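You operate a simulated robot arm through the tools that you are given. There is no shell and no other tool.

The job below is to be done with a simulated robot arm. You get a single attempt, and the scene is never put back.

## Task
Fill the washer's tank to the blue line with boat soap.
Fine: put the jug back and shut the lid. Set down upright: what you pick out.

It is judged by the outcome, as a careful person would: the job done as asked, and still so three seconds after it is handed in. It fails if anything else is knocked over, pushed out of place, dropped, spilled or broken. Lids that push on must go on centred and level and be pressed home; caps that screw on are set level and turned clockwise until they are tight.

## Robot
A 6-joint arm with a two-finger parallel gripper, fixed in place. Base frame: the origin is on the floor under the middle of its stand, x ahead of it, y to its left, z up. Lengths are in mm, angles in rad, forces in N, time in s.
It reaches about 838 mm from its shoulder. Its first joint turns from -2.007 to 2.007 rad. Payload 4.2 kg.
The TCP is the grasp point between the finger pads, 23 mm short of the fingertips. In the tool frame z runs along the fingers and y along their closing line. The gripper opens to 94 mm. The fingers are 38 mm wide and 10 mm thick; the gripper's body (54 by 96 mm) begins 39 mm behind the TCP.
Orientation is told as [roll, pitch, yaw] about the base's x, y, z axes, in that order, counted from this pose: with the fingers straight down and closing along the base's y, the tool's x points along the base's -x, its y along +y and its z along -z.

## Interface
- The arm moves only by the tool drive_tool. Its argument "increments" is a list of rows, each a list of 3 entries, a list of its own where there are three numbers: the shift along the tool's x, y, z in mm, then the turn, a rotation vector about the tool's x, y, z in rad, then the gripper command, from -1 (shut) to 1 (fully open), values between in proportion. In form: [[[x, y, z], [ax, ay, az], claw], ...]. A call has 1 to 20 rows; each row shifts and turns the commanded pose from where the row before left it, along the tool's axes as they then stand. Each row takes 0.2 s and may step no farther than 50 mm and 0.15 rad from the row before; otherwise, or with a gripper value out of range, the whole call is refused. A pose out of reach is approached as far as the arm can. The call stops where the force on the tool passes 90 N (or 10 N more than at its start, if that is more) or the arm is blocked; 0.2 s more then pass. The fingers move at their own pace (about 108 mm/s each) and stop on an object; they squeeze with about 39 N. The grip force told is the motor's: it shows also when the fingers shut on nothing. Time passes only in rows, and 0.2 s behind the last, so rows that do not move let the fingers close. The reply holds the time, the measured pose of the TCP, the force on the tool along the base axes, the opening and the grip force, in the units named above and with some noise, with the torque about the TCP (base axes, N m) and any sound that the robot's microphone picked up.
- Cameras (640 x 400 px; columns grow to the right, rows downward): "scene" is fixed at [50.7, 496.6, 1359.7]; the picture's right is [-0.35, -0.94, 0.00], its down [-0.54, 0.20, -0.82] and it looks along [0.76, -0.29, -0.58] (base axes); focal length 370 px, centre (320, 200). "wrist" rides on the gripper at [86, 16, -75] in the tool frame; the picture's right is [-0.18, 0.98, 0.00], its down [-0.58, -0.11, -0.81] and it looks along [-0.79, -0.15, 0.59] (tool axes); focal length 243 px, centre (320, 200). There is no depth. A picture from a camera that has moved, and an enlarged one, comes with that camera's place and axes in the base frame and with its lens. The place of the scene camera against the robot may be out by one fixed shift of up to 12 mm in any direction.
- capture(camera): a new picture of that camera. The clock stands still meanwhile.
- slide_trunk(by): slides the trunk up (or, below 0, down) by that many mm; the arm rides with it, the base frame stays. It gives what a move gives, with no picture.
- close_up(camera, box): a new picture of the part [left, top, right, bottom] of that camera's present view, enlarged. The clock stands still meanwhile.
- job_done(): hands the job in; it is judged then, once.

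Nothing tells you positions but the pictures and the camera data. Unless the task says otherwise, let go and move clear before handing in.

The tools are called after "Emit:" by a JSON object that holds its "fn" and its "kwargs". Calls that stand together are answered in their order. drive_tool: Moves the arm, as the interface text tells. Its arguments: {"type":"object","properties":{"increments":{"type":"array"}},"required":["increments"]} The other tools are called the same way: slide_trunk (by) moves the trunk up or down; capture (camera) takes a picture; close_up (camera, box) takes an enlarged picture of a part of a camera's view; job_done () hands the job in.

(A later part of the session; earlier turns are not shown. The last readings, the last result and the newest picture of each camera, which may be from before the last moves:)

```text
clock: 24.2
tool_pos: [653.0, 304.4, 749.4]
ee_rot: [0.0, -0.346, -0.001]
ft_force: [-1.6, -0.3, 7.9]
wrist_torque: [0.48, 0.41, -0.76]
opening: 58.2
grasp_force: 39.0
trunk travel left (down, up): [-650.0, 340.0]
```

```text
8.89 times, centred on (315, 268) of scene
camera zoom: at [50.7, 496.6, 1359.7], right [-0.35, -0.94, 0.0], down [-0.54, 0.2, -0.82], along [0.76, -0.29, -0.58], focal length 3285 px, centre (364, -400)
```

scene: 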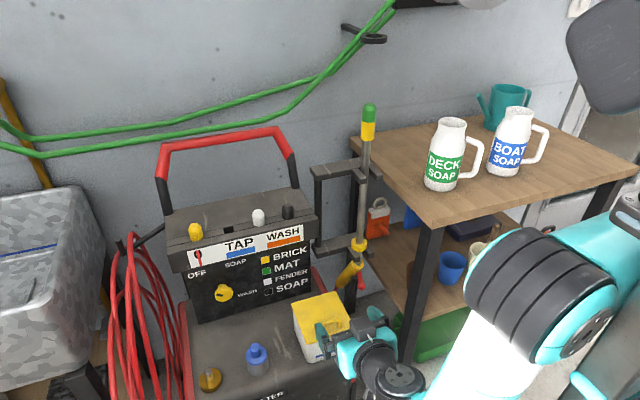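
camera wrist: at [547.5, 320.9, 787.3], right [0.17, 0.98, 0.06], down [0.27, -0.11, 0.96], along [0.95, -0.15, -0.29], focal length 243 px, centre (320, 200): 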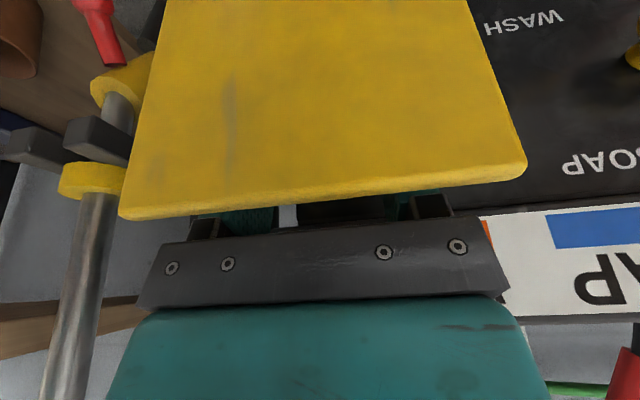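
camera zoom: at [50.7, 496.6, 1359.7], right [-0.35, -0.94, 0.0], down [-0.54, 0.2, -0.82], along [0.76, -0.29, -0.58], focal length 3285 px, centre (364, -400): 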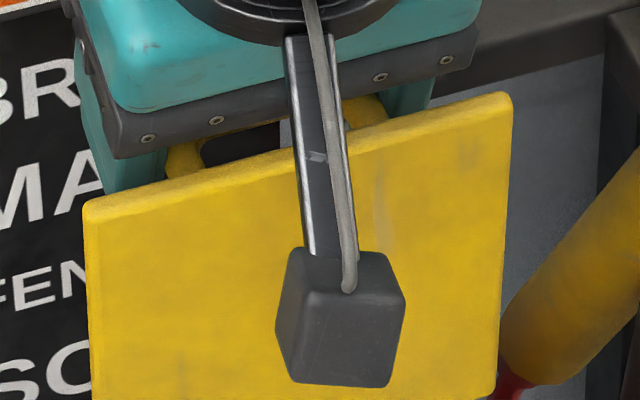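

The lid measures about 88° open, probably at or past its balance point. I'm opening the fingers just clear of the handle to see whether it stays.

Emit:
{"fn": "drive_tool", "kwargs": {"increments": [[[0, 0, 0], [0, 0, 0], 0.6]]}}

Emit:
{"fn": "capture", "kwargs": {"camera": "wrist"}}

Emit:
{"fn": "close_up", "kwargs": {"camera": "scene", "box": [240, 210, 400, 370]}}

```text
clock: 24.6
tool_pos: [653.8, 305.2, 748.3]
ee_rot: [-0.001, -0.344, 0.0]
ft_force: [0.2, -0.3, -0.7]
wrist_torque: [0.02, 0.02, 0.01]
opening: 75.1
grasp_force: 0.0
trunk travel left (down, up): [-650.0, 340.0]
```

```text
taken
camera wrist: at [547.4, 321.0, 787.2], right [0.17, 0.98, 0.06], down [0.28, -0.11, 0.96], along [0.95, -0.15, -0.29], focal length 243 px, centre (320, 200)
```

wrist: 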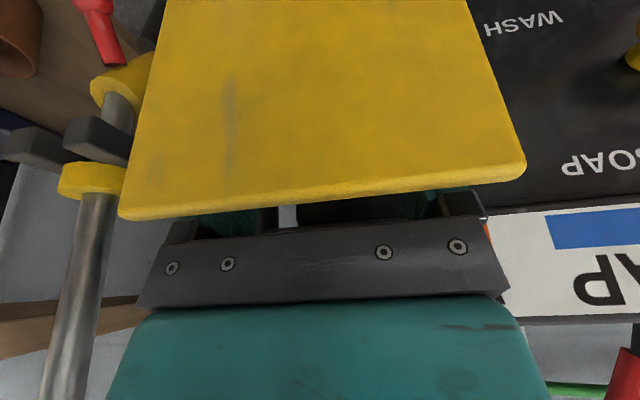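

```text
2.50 times, centred on (320, 290) of scene
camera zoom: at [50.7, 496.6, 1359.7], right [-0.35, -0.94, 0.0], down [-0.54, 0.2, -0.82], along [0.76, -0.29, -0.58], focal length 924 px, centre (320, -25)
```

zoom: 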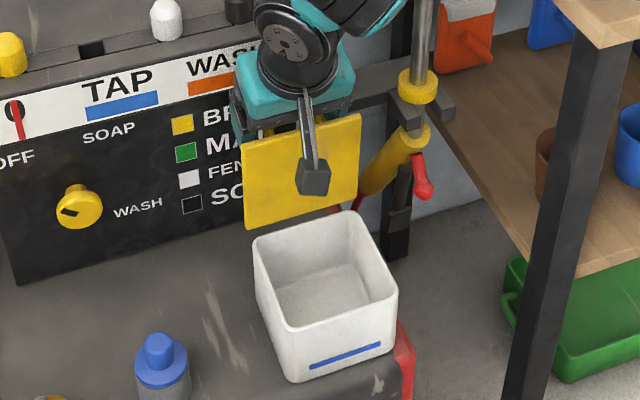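

The lid stayed put. I'm opening fully and waiting briefly to confirm.

Emit:
{"fn": "drive_tool", "kwargs": {"increments": [[[0, 0, 0], [0, 0, 0], 1], [[0, 0, 0], [0, 0, 0], 1], [[0, 0, 0], [0, 0, 0], 1]]}}

Emit:
{"fn": "capture", "kwargs": {"camera": "wrist"}}

Emit:
{"fn": "close_up", "kwargs": {"camera": "scene", "box": [270, 230, 370, 300]}}

```text
clock: 25.4
tool_pos: [653.5, 305.4, 748.7]
ee_rot: [0.001, -0.345, 0.001]
ft_force: [-0.3, 0.3, 0.3]
wrist_torque: [0.01, -0.04, 0.01]
opening: 94.2
grasp_force: 0.0
trunk travel left (down, up): [-650.0, 340.0]
```

```text
taken
camera wrist: at [547.8, 321.3, 788.0], right [0.17, 0.98, 0.06], down [0.27, -0.11, 0.96], along [0.95, -0.15, -0.29], focal length 243 px, centre (320, 200)
```

wrist: 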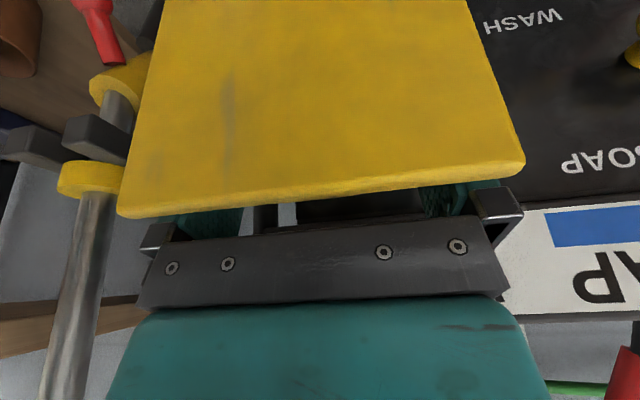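

```text
5.71 times, centred on (320, 265) of scene
camera zoom: at [50.7, 496.6, 1359.7], right [-0.35, -0.94, 0.0], down [-0.54, 0.2, -0.82], along [0.76, -0.29, -0.58], focal length 2112 px, centre (320, -171)
```

zoom: 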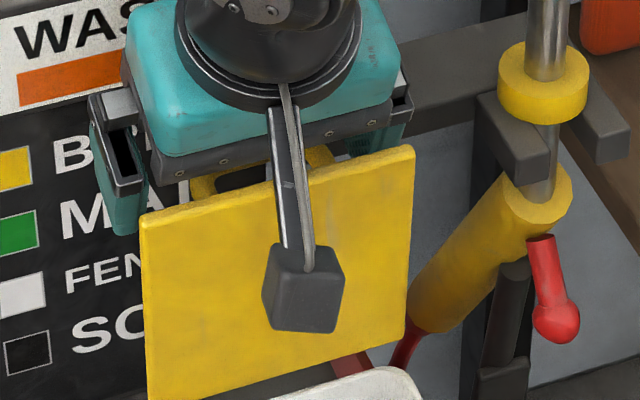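

The lid stands open on its own. I'm raising the hand straight up to clear the lid, then backing away.

Emit:
{"fn": "drive_tool", "kwargs": {"increments": [[[-3.4, 0, -9.4], [0, 0, 0], 1], [[-3.4, 0, -9.4], [0, 0, 0], 1], [[-6.8, 0, -18.8], [0, 0, 0], 1], [[-6.8, 0, -18.8], [0, 0, 0], 1], [[-6.8, 0, -18.8], [0, 0, 0], 1], [[-6.8, 0, -18.8], [0, 0, 0], 1]]}}

Emit:
{"fn": "capture", "kwargs": {"camera": "wrist"}}

Emit:
{"fn": "capture", "kwargs": {"camera": "scene"}}

```text
clock: 26.8
tool_pos: [653.4, 304.5, 848.8]
ee_rot: [-0.001, -0.346, 0.001]
ft_force: [1.0, 1.0, -0.6]
wrist_torque: [-0.03, 0.01, 0.03]
opening: 94.1
grasp_force: 0.1
trunk travel left (down, up): [-650.0, 340.0]
```

```text
taken
camera wrist: at [548.2, 321.2, 887.6], right [0.17, 0.98, 0.06], down [0.27, -0.11, 0.96], along [0.95, -0.15, -0.29], focal length 243 px, centre (320, 200)
```

wrist: 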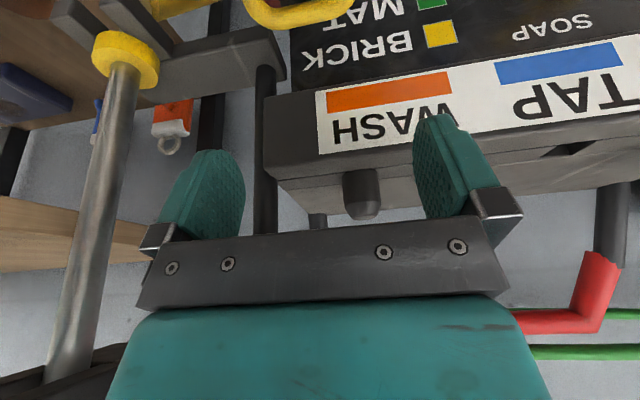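

```text
taken
```

scene: 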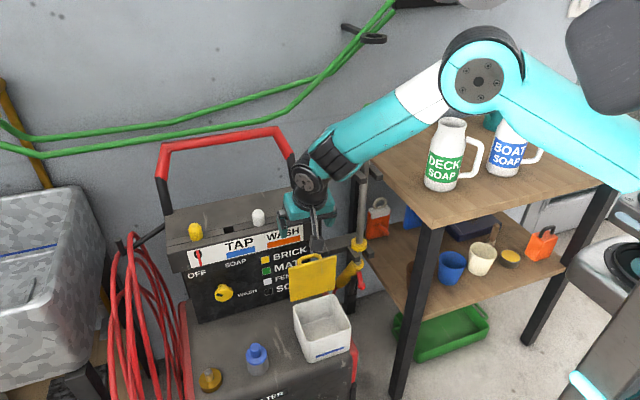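

The lid stands open behind the tank. I'm backing off to look down into the tank and find the fill line.

Emit:
{"fn": "drive_tool", "kwargs": {"increments": [[[33.6, 0, -12.1], [0, 0, 0], 1], [[33.6, 0, -12.1], [0, 0, 0], 1], [[33.6, 0, -12.1], [0, 0, 0], 1], [[33.6, 0, -12.1], [0, 0, 0], 1], [[33.6, 0, -12.1], [0, 0, 0], 1], [[33.6, 0, -12.1], [0, 0, 0], 1], [[0, 0, 0], [0, 0.115, 0], 1], [[0, 0, 0], [0, 0.115, 0], 1], [[0, 0, 0], [0, 0.116, 0], 1], [[0, 0, 0], [0, 0, 0], 1]]}}

Emit:
{"fn": "capture", "kwargs": {"camera": "wrist"}}

Emit:
{"fn": "close_up", "kwargs": {"camera": "scene", "box": [270, 245, 370, 370]}}

```text
clock: 29.0
tool_pos: [439.5, 304.1, 849.0]
ee_rot: [0.0, 0.002, 0.0]
ft_force: [0.3, -0.1, 0.6]
wrist_torque: [0.0, -0.01, 0.01]
opening: 94.0
grasp_force: 0.1
trunk travel left (down, up): [-650.0, 340.0]
```

```text
taken
camera wrist: at [353.9, 321.5, 921.7], right [0.18, 0.98, 0.0], down [0.58, -0.11, 0.81], along [0.79, -0.15, -0.59], focal length 243 px, centre (320, 200)
```

wrist: 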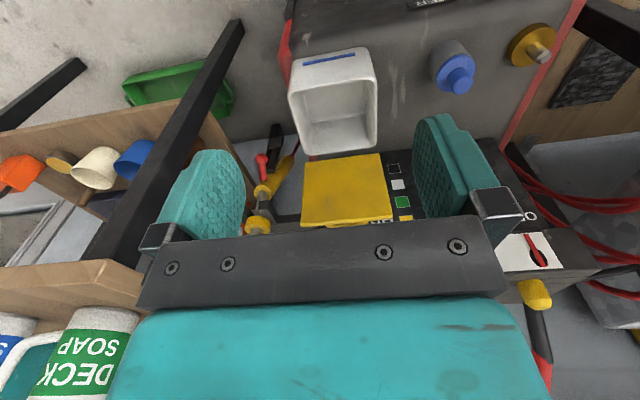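

```text
3.20 times, centred on (320, 308) of scene
camera zoom: at [50.7, 496.6, 1359.7], right [-0.35, -0.94, 0.0], down [-0.54, 0.2, -0.82], along [0.76, -0.29, -0.58], focal length 1183 px, centre (320, -144)
```

zoom: 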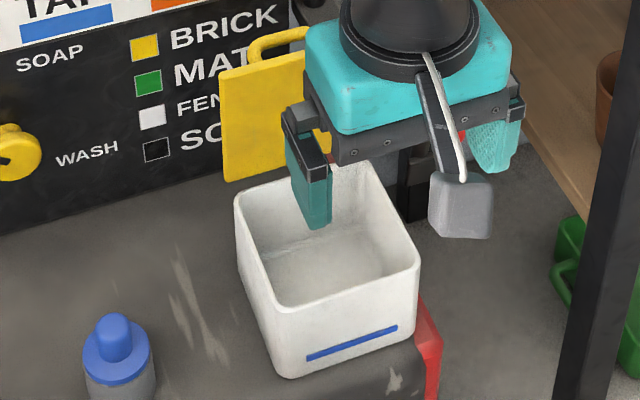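

Emit:
{"fn": "close_up", "kwargs": {"camera": "wrist", "box": [270, 30, 410, 170]}}

Emit:
{"fn": "close_up", "kwargs": {"camera": "wrist", "box": [0, 260, 160, 400]}}

```text
2.86 times, centred on (340, 100) of wrist
camera zoom: at [353.9, 321.5, 921.7], right [0.18, 0.98, 0.0], down [0.58, -0.11, 0.81], along [0.79, -0.15, -0.59], focal length 693 px, centre (263, 486)
```

zoom: 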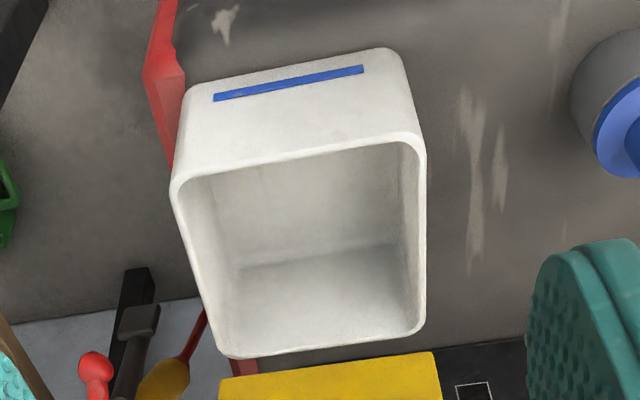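

```text
2.86 times, centred on (80, 330) of wrist
camera zoom: at [353.9, 321.5, 921.7], right [0.18, 0.98, 0.0], down [0.58, -0.11, 0.81], along [0.79, -0.15, -0.59], focal length 693 px, centre (1006, -171)
```

zoom: 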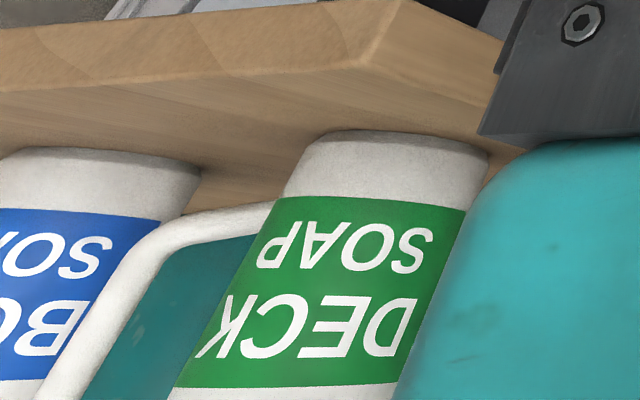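

The tank is empty, with no line visible inside. I'm moving the hand away toward the jugs so I can view the tank interior unobstructed.

Emit:
{"fn": "drive_tool", "kwargs": {"increments": [[[5, -40, -20], [0, 0, 0], 1], [[5, -40, -20], [0, 0, 0], 1], [[5, -40, -20], [0, 0, 0], 1], [[5, -40, -20], [0, 0, 0], 1], [[5, -40, -20], [0, 0, 0], 1], [[5, -40, -20], [0, 0, 0], 1], [[0, -40, 0], [0, 0, 0], 1], [[0, -40, 0], [0, 0, 0], 1]]}}

Emit:
{"fn": "close_up", "kwargs": {"camera": "scene", "box": [282, 285, 362, 370]}}

Emit:
{"fn": "capture", "kwargs": {"camera": "wrist"}}

Emit:
{"fn": "capture", "kwargs": {"camera": "scene"}}

```text
clock: 30.8
tool_pos: [443.9, 5.3, 985.8]
ee_rot: [-0.001, 0.002, -0.001]
ft_force: [-0.1, 0.3, -0.4]
wrist_torque: [-0.05, -0.01, 0.0]
opening: 93.7
grasp_force: 0.1
out of reach, approached as far as the arm can: row 7, 8
trunk travel left (down, up): [-650.0, 340.0]
```

```text
4.71 times, centred on (322, 328) of scene
camera zoom: at [50.7, 496.6, 1359.7], right [-0.35, -0.94, 0.0], down [-0.54, 0.2, -0.82], along [0.76, -0.29, -0.58], focal length 1739 px, centre (311, -400)
```

zoom: 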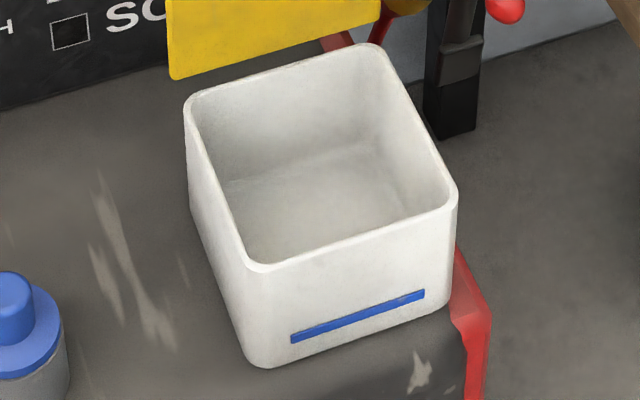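

```text
taken
camera wrist: at [358.0, 21.8, 1058.9], right [0.18, 0.98, 0.0], down [0.58, -0.11, 0.81], along [0.79, -0.15, -0.59], focal length 243 px, centre (320, 200)
```

wrist: 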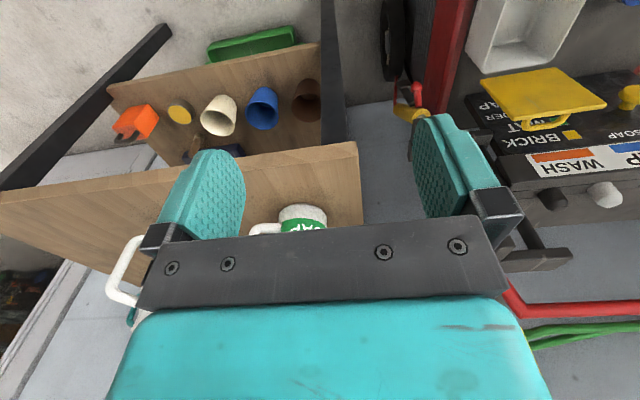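

```text
taken
```

scene: 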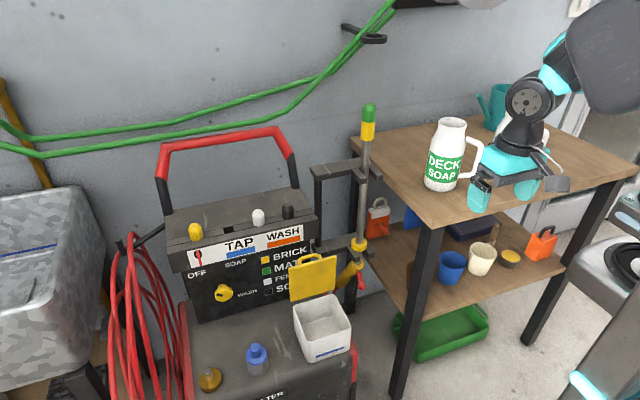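

Estimates of the interior floor and blue line conflict, so I want cleaner views of the tank. First a level front view, then one from above.

Emit:
{"fn": "drive_tool", "kwargs": {"increments": [[[0, 40, 0], [0, 0, 0], 1], [[0, 40, 0], [0, 0, 0], 1], [[0, 40, 5], [0, 0, 0], 1], [[0, 40, 10], [0, 0, 0], 1], [[0, 40, 20], [0, 0, 0], 1], [[0, 40, 20], [0, -0.13, 0], 1], [[0, 40, 20], [0, -0.13, 0], 1], [[0, 20, 20], [0, -0.13, 0], 1], [[0, 0, 0], [0, -0.13, 0], 1], [[0, 0, 0], [0, -0.135, 0], 1], [[0, 0, 0], [0, 0, 0], 1]]}}

Emit:
{"fn": "capture", "kwargs": {"camera": "wrist"}}

```text
clock: 33.4
tool_pos: [501.3, 274.5, 895.3]
ee_rot: [0.011, -0.657, -0.14]
ft_force: [-0.1, -0.4, -0.5]
wrist_torque: [0.01, -0.03, -0.01]
opening: 94.0
grasp_force: 0.0
trunk travel left (down, up): [-650.0, 340.0]
stopped in row 11: the arm was blocked; the commanded pose is now the measured one
```

```text
taken
camera wrist: at [392.3, 305.8, 899.5], right [0.27, 0.95, 0.12], down [-0.05, -0.11, 0.99], along [0.96, -0.28, 0.02], focal length 243 px, centre (320, 200)
```

wrist: 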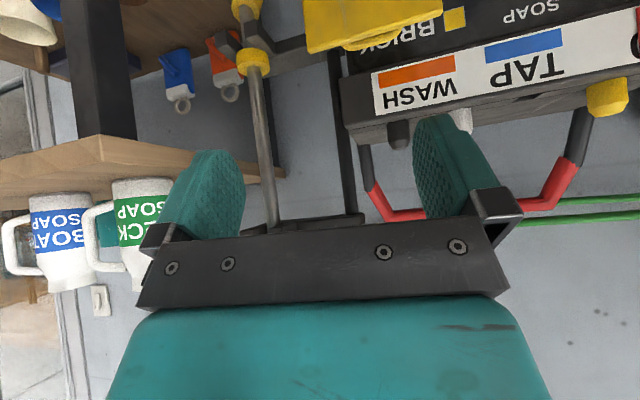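

Emit:
{"fn": "capture", "kwargs": {"camera": "scene"}}

```text
taken
```

scene: 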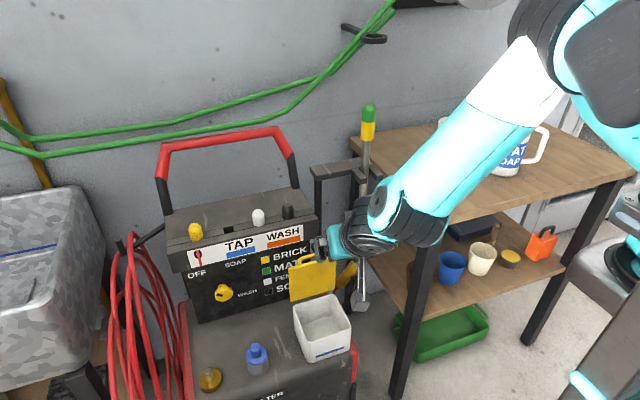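

The arm got blocked near a folded limit with a small yaw; nothing was touched. I'm correcting the yaw and moving lower, where it has more room.

Emit:
{"fn": "drive_tool", "kwargs": {"increments": [[[0, 0, 0], [-0.0427, 0, -0.0555], 1], [[0, 0, 0], [-0.0427, 0, -0.0555], 1], [[24, 5, 32], [0, 0, 0], 1], [[24, 5, 32], [0, 0, 0], 1], [[24, 5, 20], [0, 0, 0], 1], [[24, 3, 20], [0, 0, 0], 1], [[24, 0, 10], [0, 0, 0], 1]]}}

Emit:
{"fn": "capture", "kwargs": {"camera": "wrist"}}

```text
clock: 35.0
tool_pos: [473.6, 293.6, 728.3]
ee_rot: [0.003, -0.658, 0.014]
ft_force: [-0.2, -0.7, 0.7]
wrist_torque: [-0.03, -0.01, 0.01]
opening: 93.9
grasp_force: 0.1
trunk travel left (down, up): [-650.0, 340.0]
```

```text
taken
camera wrist: at [360.5, 308.2, 732.4], right [0.13, 0.98, 0.12], down [-0.03, -0.11, 0.99], along [0.99, -0.13, 0.02], focal length 243 px, centre (320, 200)
```

wrist: 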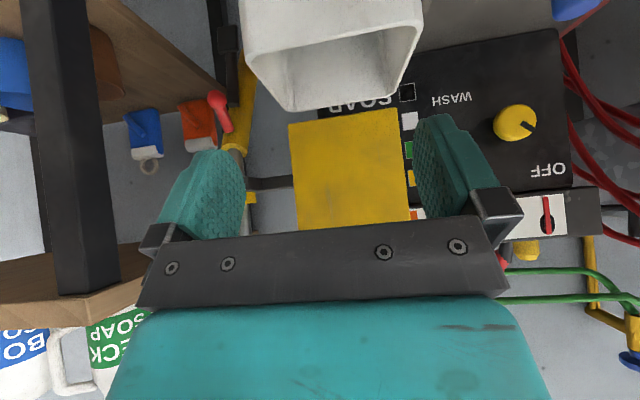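

Emit:
{"fn": "drive_tool", "kwargs": {"increments": [[[24.2, 0, 15], [0, 0, 0], 1], [[24.2, 0, 15], [0, 0, 0], 1], [[24.2, 0, 15], [0, 0, 0], 1], [[0, 0, 0], [0, 0, 0], 1]]}}

Emit:
{"fn": "capture", "kwargs": {"camera": "wrist"}}

Emit:
{"fn": "close_up", "kwargs": {"camera": "wrist", "box": [200, 0, 440, 150]}}

```text
clock: 36.0
tool_pos: [442.6, 293.2, 647.3]
ee_rot: [0.005, -0.656, 0.012]
ft_force: [0.0, -0.4, -0.4]
wrist_torque: [-0.01, 0.0, 0.03]
opening: 93.7
grasp_force: 0.0
trunk travel left (down, up): [-650.0, 340.0]
```

```text
taken
camera wrist: at [329.6, 308.4, 652.6], right [0.13, 0.98, 0.12], down [-0.03, -0.11, 0.99], along [0.99, -0.13, 0.02], focal length 243 px, centre (320, 200)
```

wrist: 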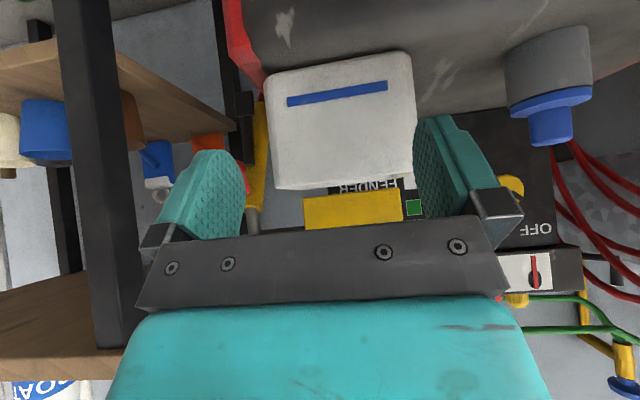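

```text
2.67 times, centred on (320, 75) of wrist
camera zoom: at [329.6, 308.4, 652.6], right [0.13, 0.98, 0.12], down [-0.03, -0.11, 0.99], along [0.99, -0.13, 0.02], focal length 647 px, centre (320, 533)
```

zoom: 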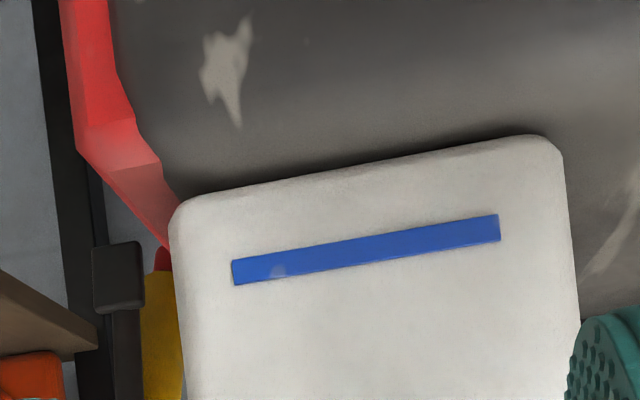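

The level view gives rim z of about 644, blue line about 580 and outer bottom about 560. I'm raising up to look straight down and measure the inside floor depth.

Emit:
{"fn": "drive_tool", "kwargs": {"increments": [[[-28, 0, -36.5], [0, 0, 0], 1], [[-28, 0, -36.5], [0, 0, 0], 1], [[-28, 0, -36.5], [0, 0, 0], 1], [[-28, 0, -36.5], [0, 0, 0], 1], [[-28, 0, -36.5], [0, 0, 0], 1], [[0, 0, 0], [0.0, 0.145, 0], 1], [[0, 0, 0], [0, 0.145, 0], 1], [[0, 0, 0], [0, 0.145, 0], 1], [[0, 0, 0], [0, 0.145, 0], 1], [[0, 0, 0], [0, 0.145, 0], 1], [[0, 0, 0], [0, 0.145, 0], 1], [[0, 0, 0], [0, 0.145, 0], 1], [[0, 0, 0], [0, 0.145, 0], 1], [[0, 0, 0], [0, 0, 0], 1]]}}

Emit:
{"fn": "capture", "kwargs": {"camera": "wrist"}}

```text
clock: 39.0
tool_pos: [442.7, 292.3, 879.5]
ee_rot: [0.004, 0.506, 0.017]
ft_force: [0.3, 0.1, -0.4]
wrist_torque: [0.01, 0.02, -0.01]
opening: 94.1
grasp_force: 0.1
trunk travel left (down, up): [-650.0, 340.0]
```

```text
taken
camera wrist: at [403.8, 308.1, 984.3], right [0.15, 0.99, -0.09], down [0.9, -0.1, 0.42], along [0.41, -0.14, -0.9], focal length 243 px, centre (320, 200)
```

wrist: 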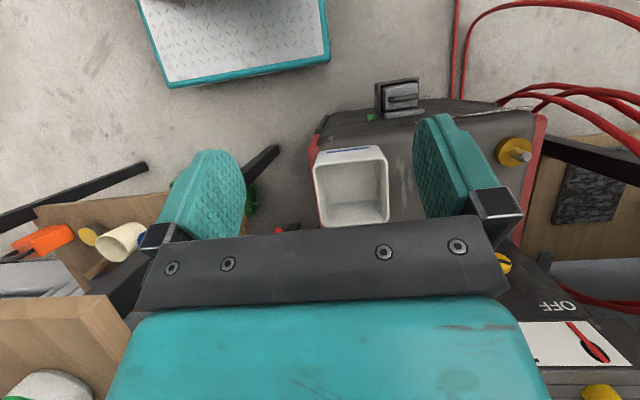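

Emit:
{"fn": "drive_tool", "kwargs": {"increments": [[[-31.1, 0, -5.8], [0, 0, 0], 1], [[-31.1, 0, -5.8], [0, 0, 0], 1], [[-31.1, 0, -5.8], [0, 0, 0], 1], [[0, 0, 0], [0, 0, 0], 1]]}}

Emit:
{"fn": "capture", "kwargs": {"camera": "wrist"}}

Emit:
{"fn": "close_up", "kwargs": {"camera": "wrist", "box": [270, 90, 430, 230]}}

```text
clock: 40.0
tool_pos: [531.9, 294.6, 849.6]
ee_rot: [0.003, 0.503, 0.018]
ft_force: [0.1, 0.4, 0.0]
wrist_torque: [-0.01, 0.03, 0.03]
opening: 94.2
grasp_force: 0.1
trunk travel left (down, up): [-650.0, 340.0]
```

```text
taken
camera wrist: at [493.2, 309.9, 954.4], right [0.15, 0.99, -0.09], down [0.9, -0.1, 0.43], along [0.41, -0.14, -0.9], focal length 243 px, centre (320, 200)
```

wrist: 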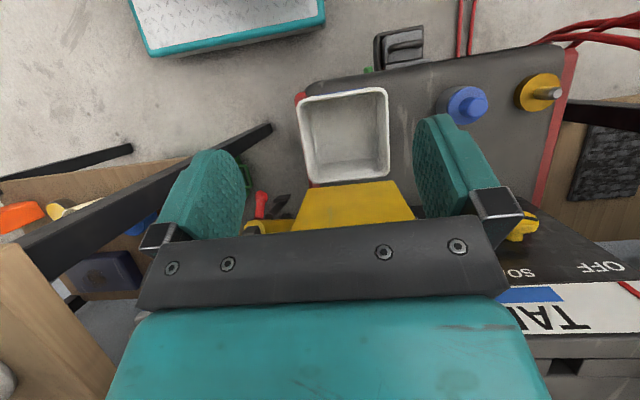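

```text
2.86 times, centred on (350, 160) of wrist
camera zoom: at [493.2, 309.9, 954.4], right [0.15, 0.99, -0.09], down [0.9, -0.1, 0.43], along [0.41, -0.14, -0.9], focal length 693 px, centre (234, 314)
```

zoom: 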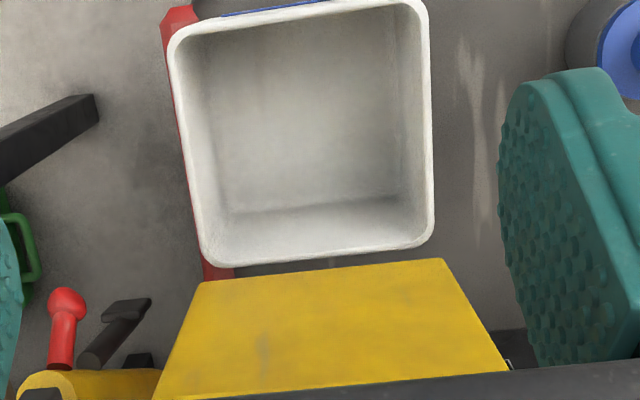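

Triangulating both views puts the inside floor at z of about 567, so the fill depth is only about 13 mm, or roughly 130 ml. Now I'll raise the arm and go look closely at the boat soap jug.

Emit:
{"fn": "drive_tool", "kwargs": {"increments": [[[19.4, 0, -35], [0, 0, 0], 1], [[19.4, 0, -35], [0, 0, 0], 1], [[19.4, 0, -35], [0, 0, 0], 1], [[19.4, 0, -35], [0, 0, 0], 1], [[19.4, 0, -35], [0, 0, 0], 1], [[0, 0, 0], [0, -0.136, 0], 1], [[0, 0, 0], [0, -0.136, 0], 1], [[0, 0, 0], [0, -0.136, 0], 1], [[0, 0, 0], [0, -0.136, 0], 1], [[0, 0, 0], [0, -0.136, 0], 1], [[0, -45, 0], [0, 0, 0], 1], [[0, -45, 0], [0, 0, 0], 1], [[0, -45, 0], [0, 0, 0], 1], [[0, -45, 0], [0, 0, 0], 1], [[0, -45, 0], [0, 0, 0], 1], [[0, -45, 0], [0, 0, 0], 1]]}}

Emit:
{"fn": "capture", "kwargs": {"camera": "wrist"}}

Emit:
{"fn": "capture", "kwargs": {"camera": "scene"}}

```text
clock: 43.4
tool_pos: [516.2, 9.8, 1032.5]
ee_rot: [0.002, -0.175, 0.015]
ft_force: [0.5, 0.6, -0.7]
wrist_torque: [-0.01, 0.03, 0.02]
opening: 93.8
grasp_force: 0.0
out of reach, approached as far as the arm can: row 4, 5, 6
trunk travel left (down, up): [-650.0, 340.0]
```

```text
taken
camera wrist: at [418.1, 24.5, 1088.1], right [0.17, 0.99, 0.03], down [0.43, -0.1, 0.9], along [0.89, -0.13, -0.44], focal length 243 px, centre (320, 200)
```

wrist: 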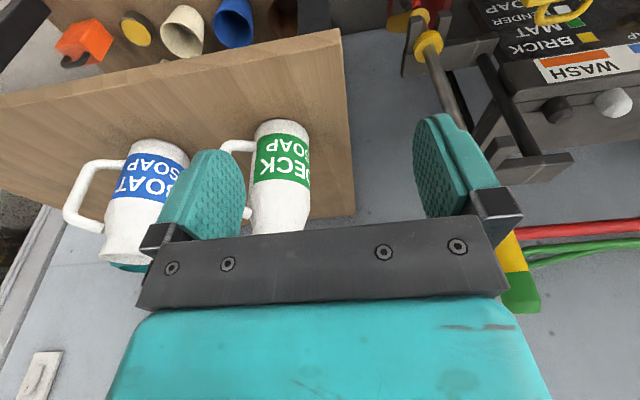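

```text
taken
```

scene: 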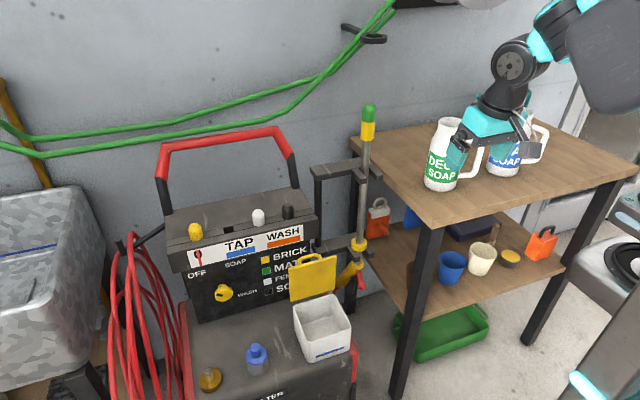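

Emit:
{"fn": "drive_tool", "kwargs": {"increments": [[[6, -45, 0], [0, 0, 0], 1], [[6, -45, 0], [0, 0, 0], 1], [[6, -45, 0], [0, 0, 0], 1], [[6, -45, 0], [0, 0, 0], 1], [[6, -45, 0], [0, 0, 0], 1]]}}

Emit:
{"fn": "capture", "kwargs": {"camera": "wrist"}}

Emit:
{"fn": "close_up", "kwargs": {"camera": "scene", "box": [420, 80, 580, 200]}}

```text
clock: 44.6
tool_pos: [489.5, -213.5, 1027.4]
ee_rot: [0.002, -0.175, 0.016]
ft_force: [0.0, 0.2, 0.3]
wrist_torque: [-0.01, 0.02, 0.04]
opening: 93.8
grasp_force: 0.0
trunk travel left (down, up): [-650.0, 340.0]
```

```text
taken
camera wrist: at [391.8, -199.1, 1083.4], right [0.16, 0.99, 0.03], down [0.43, -0.1, 0.9], along [0.89, -0.13, -0.44], focal length 243 px, centre (320, 200)
```

wrist: 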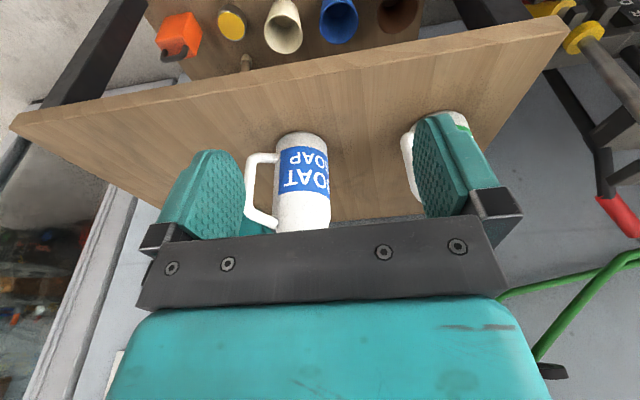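

```text
3.33 times, centred on (500, 140) of scene
camera zoom: at [50.7, 496.6, 1359.7], right [-0.35, -0.94, 0.0], down [-0.54, 0.2, -0.82], along [0.76, -0.29, -0.58], focal length 1232 px, centre (-280, 400)
```

zoom: 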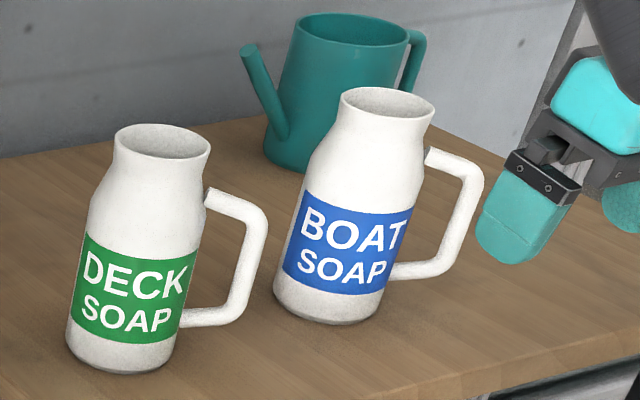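

Emit:
{"fn": "close_up", "kwargs": {"camera": "wrist", "box": [210, 110, 370, 240]}}

```text
3.08 times, centred on (290, 175) of wrist
camera zoom: at [391.8, -199.1, 1083.4], right [0.16, 0.99, 0.03], down [0.43, -0.1, 0.9], along [0.89, -0.13, -0.44], focal length 746 px, centre (412, 277)
```

zoom: 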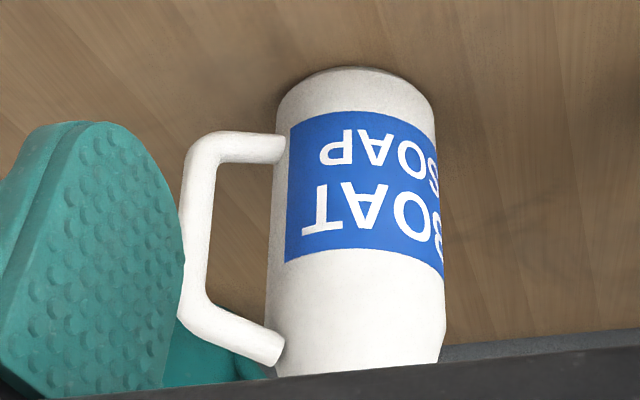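

The jug axis is near (688, -270), about 81 mm in diameter, with its handle bar near (645, -331) pointing toward the robot's right. I'll grip the body horizontally from the robot side, pointing (+0.81, -0.58), with one finger passing through the handle loop, so I'm first turning the hand so its camera sits on top.

Emit:
{"fn": "drive_tool", "kwargs": {"increments": [[[-36.3, 16.7, -2.7], [0, 0.0875, 0], 1], [[-36.3, 16.7, -2.7], [0, 0.0875, 0], 1], [[0, 0, 0], [0, 0, -0.148], 1], [[0, 0, 0], [0, 0, -0.148], 1], [[0, 0, 0], [0, 0, -0.148], 1], [[0, 0, 0], [0, 0, -0.148], 1], [[0, 0, 0], [0, 0, -0.148], 1], [[0, 0, 0], [0, 0, -0.148], 1], [[0, 0, 0], [0, 0, -0.148], 1], [[0, 0, 0], [0, 0, -0.148], 1], [[0, 0, 0], [0, 0, -0.148], 1]]}}

Emit:
{"fn": "capture", "kwargs": {"camera": "scene"}}

```text
clock: 47.0
tool_pos: [560.2, -180.5, 1041.1]
ee_rot: [-0.001, -0.003, 1.354]
ft_force: [-0.1, 0.6, -1.0]
wrist_torque: [-0.01, -0.01, -0.02]
opening: 93.8
grasp_force: 0.1
trunk travel left (down, up): [-650.0, 340.0]
```

```text
taken
```

scene: 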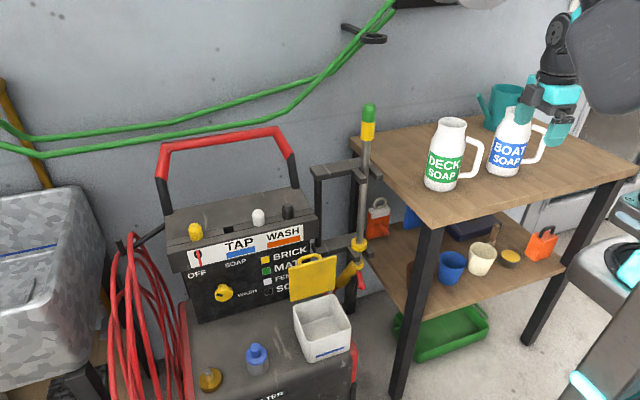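

Emit:
{"fn": "drive_tool", "kwargs": {"increments": [[[0, 0, 0], [0, 0, -0.146], 1], [[0, 0, 0], [0, 0, -0.146], 1], [[0, 0, 0], [0, 0, -0.146], 1], [[0, 0, 0], [0, 0, -0.146], 1], [[0, 0, 0], [0, 0, -0.146], 1], [[0, 0, 0], [0, 0, -0.146], 1], [[0, 0, 0], [0, 0, -0.146], 1], [[0, 0, 0], [0, 0, -0.146], 1], [[0, 0, 0], [0, 0, 0], 1]]}}

Emit:
{"fn": "capture", "kwargs": {"camera": "wrist"}}

Emit:
{"fn": "capture", "kwargs": {"camera": "scene"}}

```text
clock: 49.0
tool_pos: [560.9, -180.9, 1041.3]
ee_rot: [-0.003, 0.001, 2.518]
ft_force: [-0.2, 0.2, 0.1]
wrist_torque: [-0.01, -0.06, -0.02]
opening: 93.9
grasp_force: 0.0
trunk travel left (down, up): [-650.0, 340.0]
```

```text
taken
camera wrist: at [622.3, -243.3, 1114.1], right [-0.72, -0.69, 0.0], down [-0.41, 0.43, 0.81], along [-0.56, 0.58, -0.59], focal length 243 px, centre (320, 200)
```

wrist: 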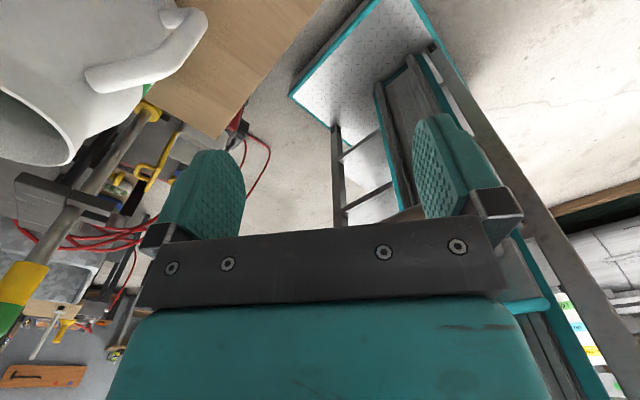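

```text
taken
```

scene: 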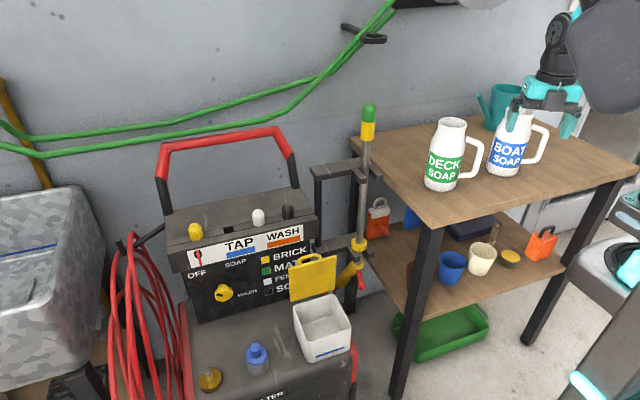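

The hand is turned. Now I'm pitching it up to horizontal, pointing at the jug.

Emit:
{"fn": "drive_tool", "kwargs": {"increments": [[[0, 0, 0], [0, 0.1428, 0], 1], [[0, 0, 0], [0, 0.1428, 0], 1], [[0, 0, 0], [0, 0.1428, 0], 1], [[0, 0, 0], [0, 0.1428, 0], 1], [[0, 0, 0], [0, 0.1428, 0], 1], [[0, 0, 0], [0, 0.1428, 0], 1], [[0, 0, 0], [0, 0.1428, 0], 1], [[0, 0, 0], [0, 0.1428, 0], 1], [[0, 0, 0], [0, 0.1428, 0], 1], [[0, 0, 0], [0, 0.1428, 0], 1], [[0, 0, 0], [0, 0.1428, 0], 1], [[0, 0, 0], [0, 0, 0], 1]]}}

Emit:
{"fn": "capture", "kwargs": {"camera": "wrist"}}

Emit:
{"fn": "capture", "kwargs": {"camera": "scene"}}

```text
clock: 51.6
tool_pos: [641.7, -177.0, 1068.5]
ee_rot: [-0.032, 1.474, 2.485]
ft_force: [-0.2, -0.3, 0.0]
wrist_torque: [-0.01, 0.0, -0.01]
opening: 93.9
grasp_force: 0.1
out of reach, approached as far as the arm can: row 6, 7, 8, 9, 10, 11
trunk travel left (down, up): [-650.0, 340.0]
```

```text
taken
camera wrist: at [579.1, -151.6, 1159.5], right [-0.59, -0.79, -0.19], down [-0.63, 0.59, -0.5], along [0.5, -0.18, -0.84], focal length 243 px, centre (320, 200)
```

wrist: 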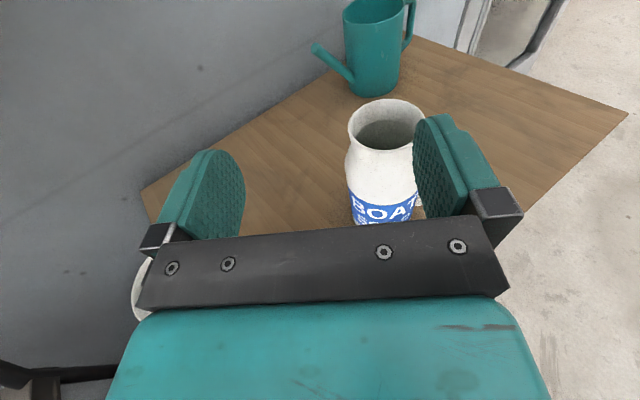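

```text
taken
```

scene: 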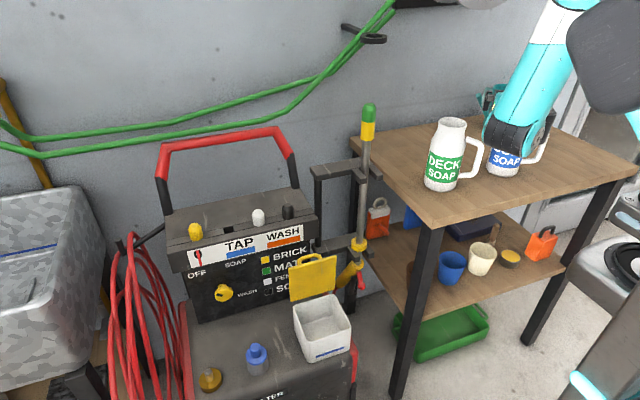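

Emit:
{"fn": "close_up", "kwargs": {"camera": "wrist", "box": [310, 70, 450, 230]}}

Emit:
{"fn": "slide_trunk", "kwargs": {"by": 250}}

Emit:
{"fn": "capture", "kwargs": {"camera": "wrist"}}

Emit:
{"fn": "capture", "kwargs": {"camera": "scene"}}

```text
2.50 times, centred on (380, 150) of wrist
camera zoom: at [579.1, -151.6, 1159.5], right [-0.59, -0.79, -0.19], down [-0.63, 0.59, -0.5], along [0.5, -0.18, -0.84], focal length 606 px, centre (170, 325)
```

zoom: 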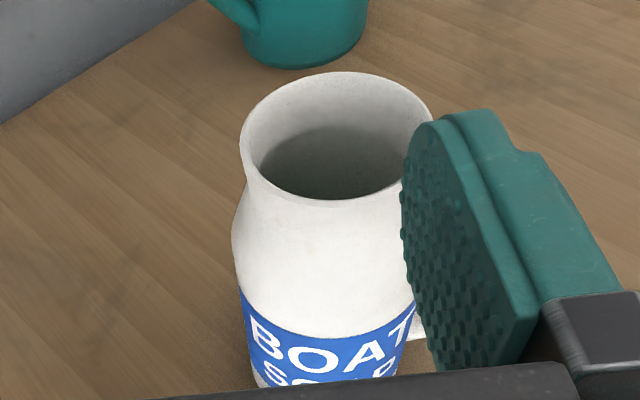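

```text
clock: 54.2
tool_pos: [642.9, -177.8, 1318.0]
ee_rot: [-0.03, 1.475, 2.485]
ft_force: [-0.3, 0.2, -0.3]
wrist_torque: [-0.03, 0.01, -0.04]
opening: 94.0
grasp_force: 0.1
trunk travel left (down, up): [-900.0, 90.0]
```

```text
taken
camera wrist: at [579.1, -151.8, 1409.5], right [-0.59, -0.79, -0.19], down [-0.63, 0.59, -0.5], along [0.5, -0.18, -0.85], focal length 243 px, centre (320, 200)
```

wrist: 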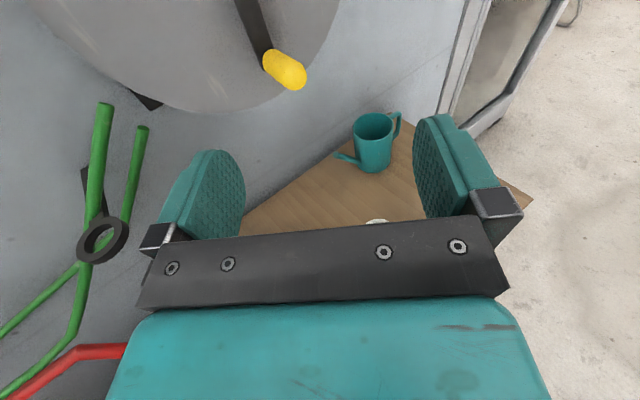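

```text
taken
```

scene: 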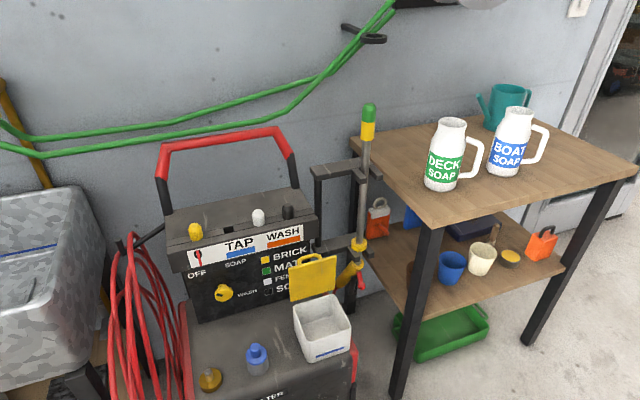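

The boat jug holds dark liquid to near its neck. I'm checking where the commanded pose settles now that the trunk is raised.

Emit:
{"fn": "drive_tool", "kwargs": {"increments": [[[0, 0, 0], [0, 0, 0], 1]]}}

```text
clock: 54.6
tool_pos: [642.0, -177.9, 1317.6]
ee_rot: [-0.029, 1.475, 2.485]
ft_force: [0.5, 0.0, 0.8]
wrist_torque: [0.0, 0.04, 0.0]
opening: 93.7
grasp_force: 0.1
trunk travel left (down, up): [-900.0, 90.0]
```

Emit:
{"fn": "drive_tool", "kwargs": {"increments": [[[0, 0, 0], [0, 0.096, 0], 1], [[-42, 12, -2.1], [0, 0, 0], 1], [[-42, 12, -2.1], [0, 0, 0], 1], [[-42, 12, -2.1], [0, 0, 0], 1], [[-42, 12, -2.1], [0, 0, 0], 1], [[0, 0, 0], [0, 0, 0], 1]]}}

Emit:
{"fn": "capture", "kwargs": {"camera": "wrist"}}

Emit:
{"fn": "capture", "kwargs": {"camera": "scene"}}

```text
clock: 56.0
tool_pos: [643.1, -194.5, 1291.9]
ee_rot: [-0.023, 1.437, 2.495]
ft_force: [-0.5, -0.1, 0.1]
wrist_torque: [-0.01, -0.01, 0.0]
opening: 93.9
grasp_force: 0.0
out of reach, approached as far as the arm can: row 1, 2, 3, 4, 5
trunk travel left (down, up): [-900.0, 90.0]
```

```text
taken
camera wrist: at [584.0, -169.7, 1385.8], right [-0.6, -0.78, -0.19], down [-0.65, 0.6, -0.47], along [0.48, -0.16, -0.86], focal length 243 px, centre (320, 200)
```

wrist: 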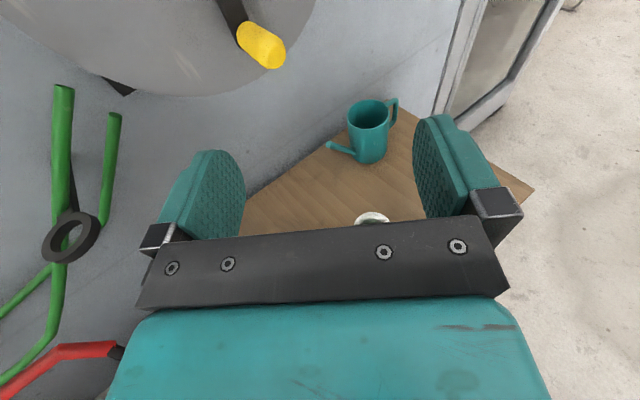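

```text
taken
```

scene: 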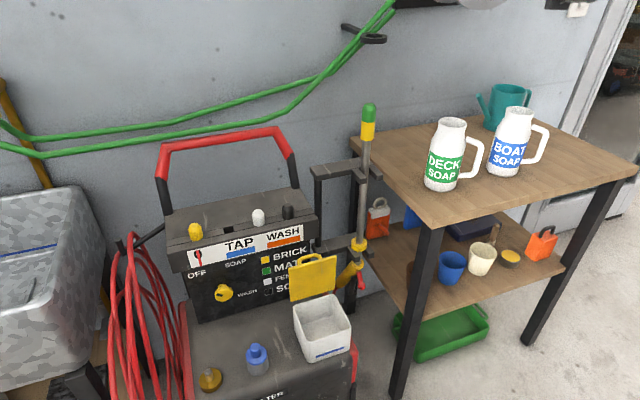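

The raised trunk makes the low reach worse (the shoulder now sits too high). I'm bringing the command to a safe reachable pose high above the table before sliding the trunk back down.

Emit:
{"fn": "drive_tool", "kwargs": {"increments": [[[0, 0, 0], [0, -0.096, 0], 1], [[32.4, -27, 9.4], [0, 0, 0], 1], [[32.4, -27, 9.4], [0, 0, 0], 1], [[32.4, -27, 9.4], [0, 0, 0], 1], [[32.4, -27, 9.4], [0, 0, 0], 1], [[32.4, -27, 9.4], [0, 0, 0], 1], [[32.4, -27, 9.4], [0, 0, 0], 1], [[32.4, -27, 9.4], [0, 0, 0], 1], [[0, 0, 0], [0, 0, 0], 1]]}}

```text
clock: 58.0
tool_pos: [841.0, -104.1, 1502.2]
ee_rot: [-0.009, 1.379, 2.506]
ft_force: [-0.4, -0.4, -0.1]
wrist_torque: [0.02, 0.0, 0.03]
opening: 93.9
grasp_force: 0.1
trunk travel left (down, up): [-900.0, 90.0]
```

Emit:
{"fn": "drive_tool", "kwargs": {"increments": [[[0, 0, 0], [0, 0.096, 0], 1], [[0, 0, 0], [0, 0.096, 0], 1], [[-34.4, 24.1, -17.2], [0, 0, 0], 1], [[-34.4, 24.1, -17.2], [0, 0, 0], 1], [[-34.4, 24.1, -17.2], [0, 0, 0], 1], [[-34.4, 24.1, -17.2], [0, 0, 0], 1], [[-34.4, 24.1, -17.2], [0, 0, 0], 1], [[0, 0, 0], [0, 0, 0], 1]]}}

```text
clock: 59.8
tool_pos: [701.0, -151.0, 1330.0]
ee_rot: [-1.739, 1.566, 0.778]
ft_force: [-0.4, 0.1, 0.5]
wrist_torque: [-0.01, 0.0, 0.01]
opening: 93.7
grasp_force: 0.0
trunk travel left (down, up): [-900.0, 90.0]
```

Emit:
{"fn": "slide_trunk", "kwargs": {"by": -190}}

Emit:
{"fn": "capture", "kwargs": {"camera": "wrist"}}

Emit:
{"fn": "capture", "kwargs": {"camera": "scene"}}

```text
clock: 61.9
tool_pos: [701.1, -149.5, 1139.5]
ee_rot: [-1.6, 1.567, 0.913]
ft_force: [-0.3, -0.1, 0.7]
wrist_torque: [0.01, 0.02, 0.01]
opening: 94.2
grasp_force: 0.0
trunk travel left (down, up): [-710.0, 280.0]
```

```text
taken
camera wrist: at [632.0, -119.4, 1224.4], right [-0.58, -0.8, -0.19], down [-0.59, 0.56, -0.58], along [0.57, -0.22, -0.79], focal length 243 px, centre (320, 200)
```

wrist: 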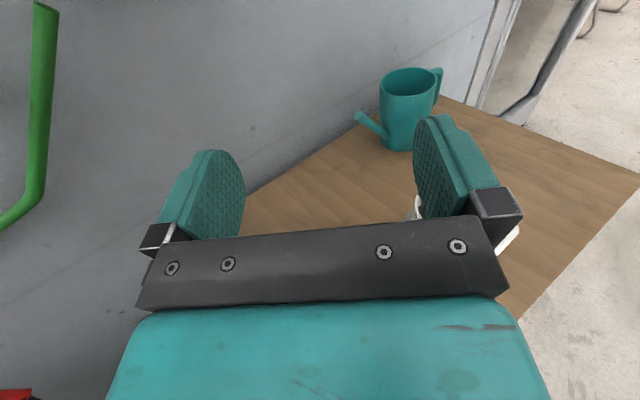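

```text
taken
```

scene: 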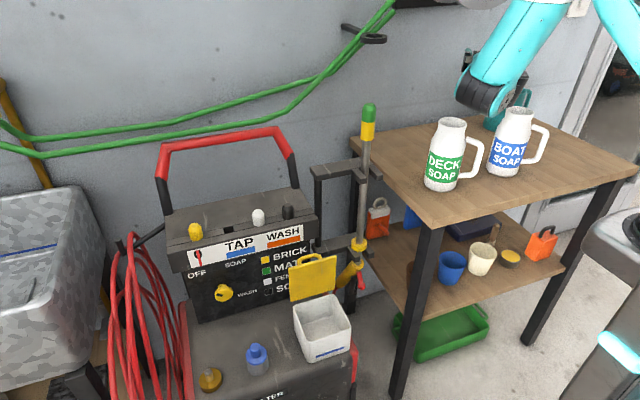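

Emit:
{"fn": "drive_tool", "kwargs": {"increments": [[[-29.8, 35, -8], [0, 0, 0], 1], [[-29.8, 35, -8], [0, 0, 0], 1], [[-29.8, 35, -8], [0, 0, 0], 1], [[0, 0, 0], [0, 0, 0], 1]]}}

Emit:
{"fn": "capture", "kwargs": {"camera": "wrist"}}

Emit:
{"fn": "close_up", "kwargs": {"camera": "scene", "box": [420, 60, 580, 200]}}

```text
clock: 62.9
tool_pos: [694.0, -233.8, 1118.0]
ee_rot: [-0.24, 1.559, 2.279]
ft_force: [0.3, 1.0, -0.8]
wrist_torque: [-0.02, 0.0, -0.01]
opening: 94.0
grasp_force: 0.1
out of reach, approached as far as the arm can: row 1, 2, 3
trunk travel left (down, up): [-710.0, 280.0]
```

```text
taken
camera wrist: at [625.7, -203.3, 1202.8], right [-0.58, -0.8, -0.19], down [-0.59, 0.57, -0.57], along [0.56, -0.22, -0.8], focal length 243 px, centre (320, 200)
```

wrist: 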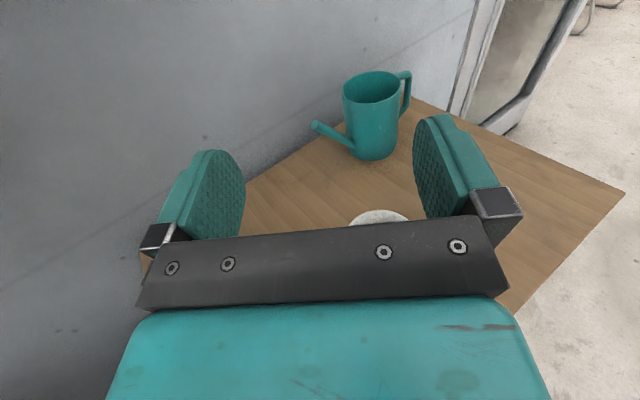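

```text
2.86 times, centred on (500, 130) of scene
camera zoom: at [50.7, 496.6, 1359.7], right [-0.35, -0.94, 0.0], down [-0.54, 0.2, -0.82], along [0.76, -0.29, -0.58], focal length 1056 px, centre (-194, 400)
```

zoom: 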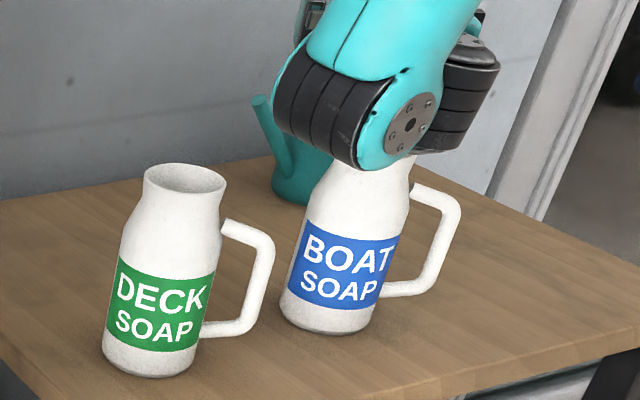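

The camera-on-top orientation seems limited by the wrist. I'll roll the hand 180° so the camera is underneath and approach the jug with a 25° downward tilt instead, which keeps the camera clear of the table.

Emit:
{"fn": "drive_tool", "kwargs": {"increments": [[[30, 0, 0], [0, 0, 0], 1], [[30, 0, 0], [0, 0, 0], 1], [[0, 0, 0], [0, 0, 0.149], 1], [[0, 0, 0], [0, 0, 0.149], 1], [[0, 0, 0], [0, 0, 0.149], 1], [[0, 0, 0], [0, 0, 0.149], 1], [[0, 0, 0], [0, 0, 0.149], 1], [[0, 0, 0], [0, 0, 0.149], 1], [[0, 0, 0], [0, 0, 0.149], 1], [[0, 0, 0], [0, 0, 0.149], 1], [[0, 0, 0], [0, 0, 0.149], 1], [[0, 0, 0], [0, 0, 0.149], 1], [[0, 0, 0], [0, 0, 0.149], 1], [[0, 0, 0], [0, 0, 0.149], 1]]}}

Emit:
{"fn": "capture", "kwargs": {"camera": "wrist"}}

```text
clock: 65.9
tool_pos: [695.0, -233.6, 1178.7]
ee_rot: [-1.571, -0.223, 0.944]
ft_force: [0.0, -0.2, 0.6]
wrist_torque: [0.0, -0.01, -0.03]
opening: 94.0
grasp_force: 0.1
trunk travel left (down, up): [-710.0, 280.0]
```

```text
taken
camera wrist: at [587.9, -255.2, 1141.2], right [0.23, 0.32, -0.92], down [-0.34, 0.91, 0.23], along [0.91, 0.25, 0.32], focal length 243 px, centre (320, 200)
```

wrist: 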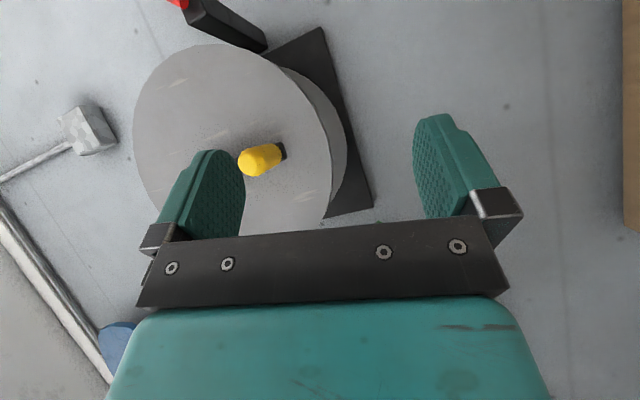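

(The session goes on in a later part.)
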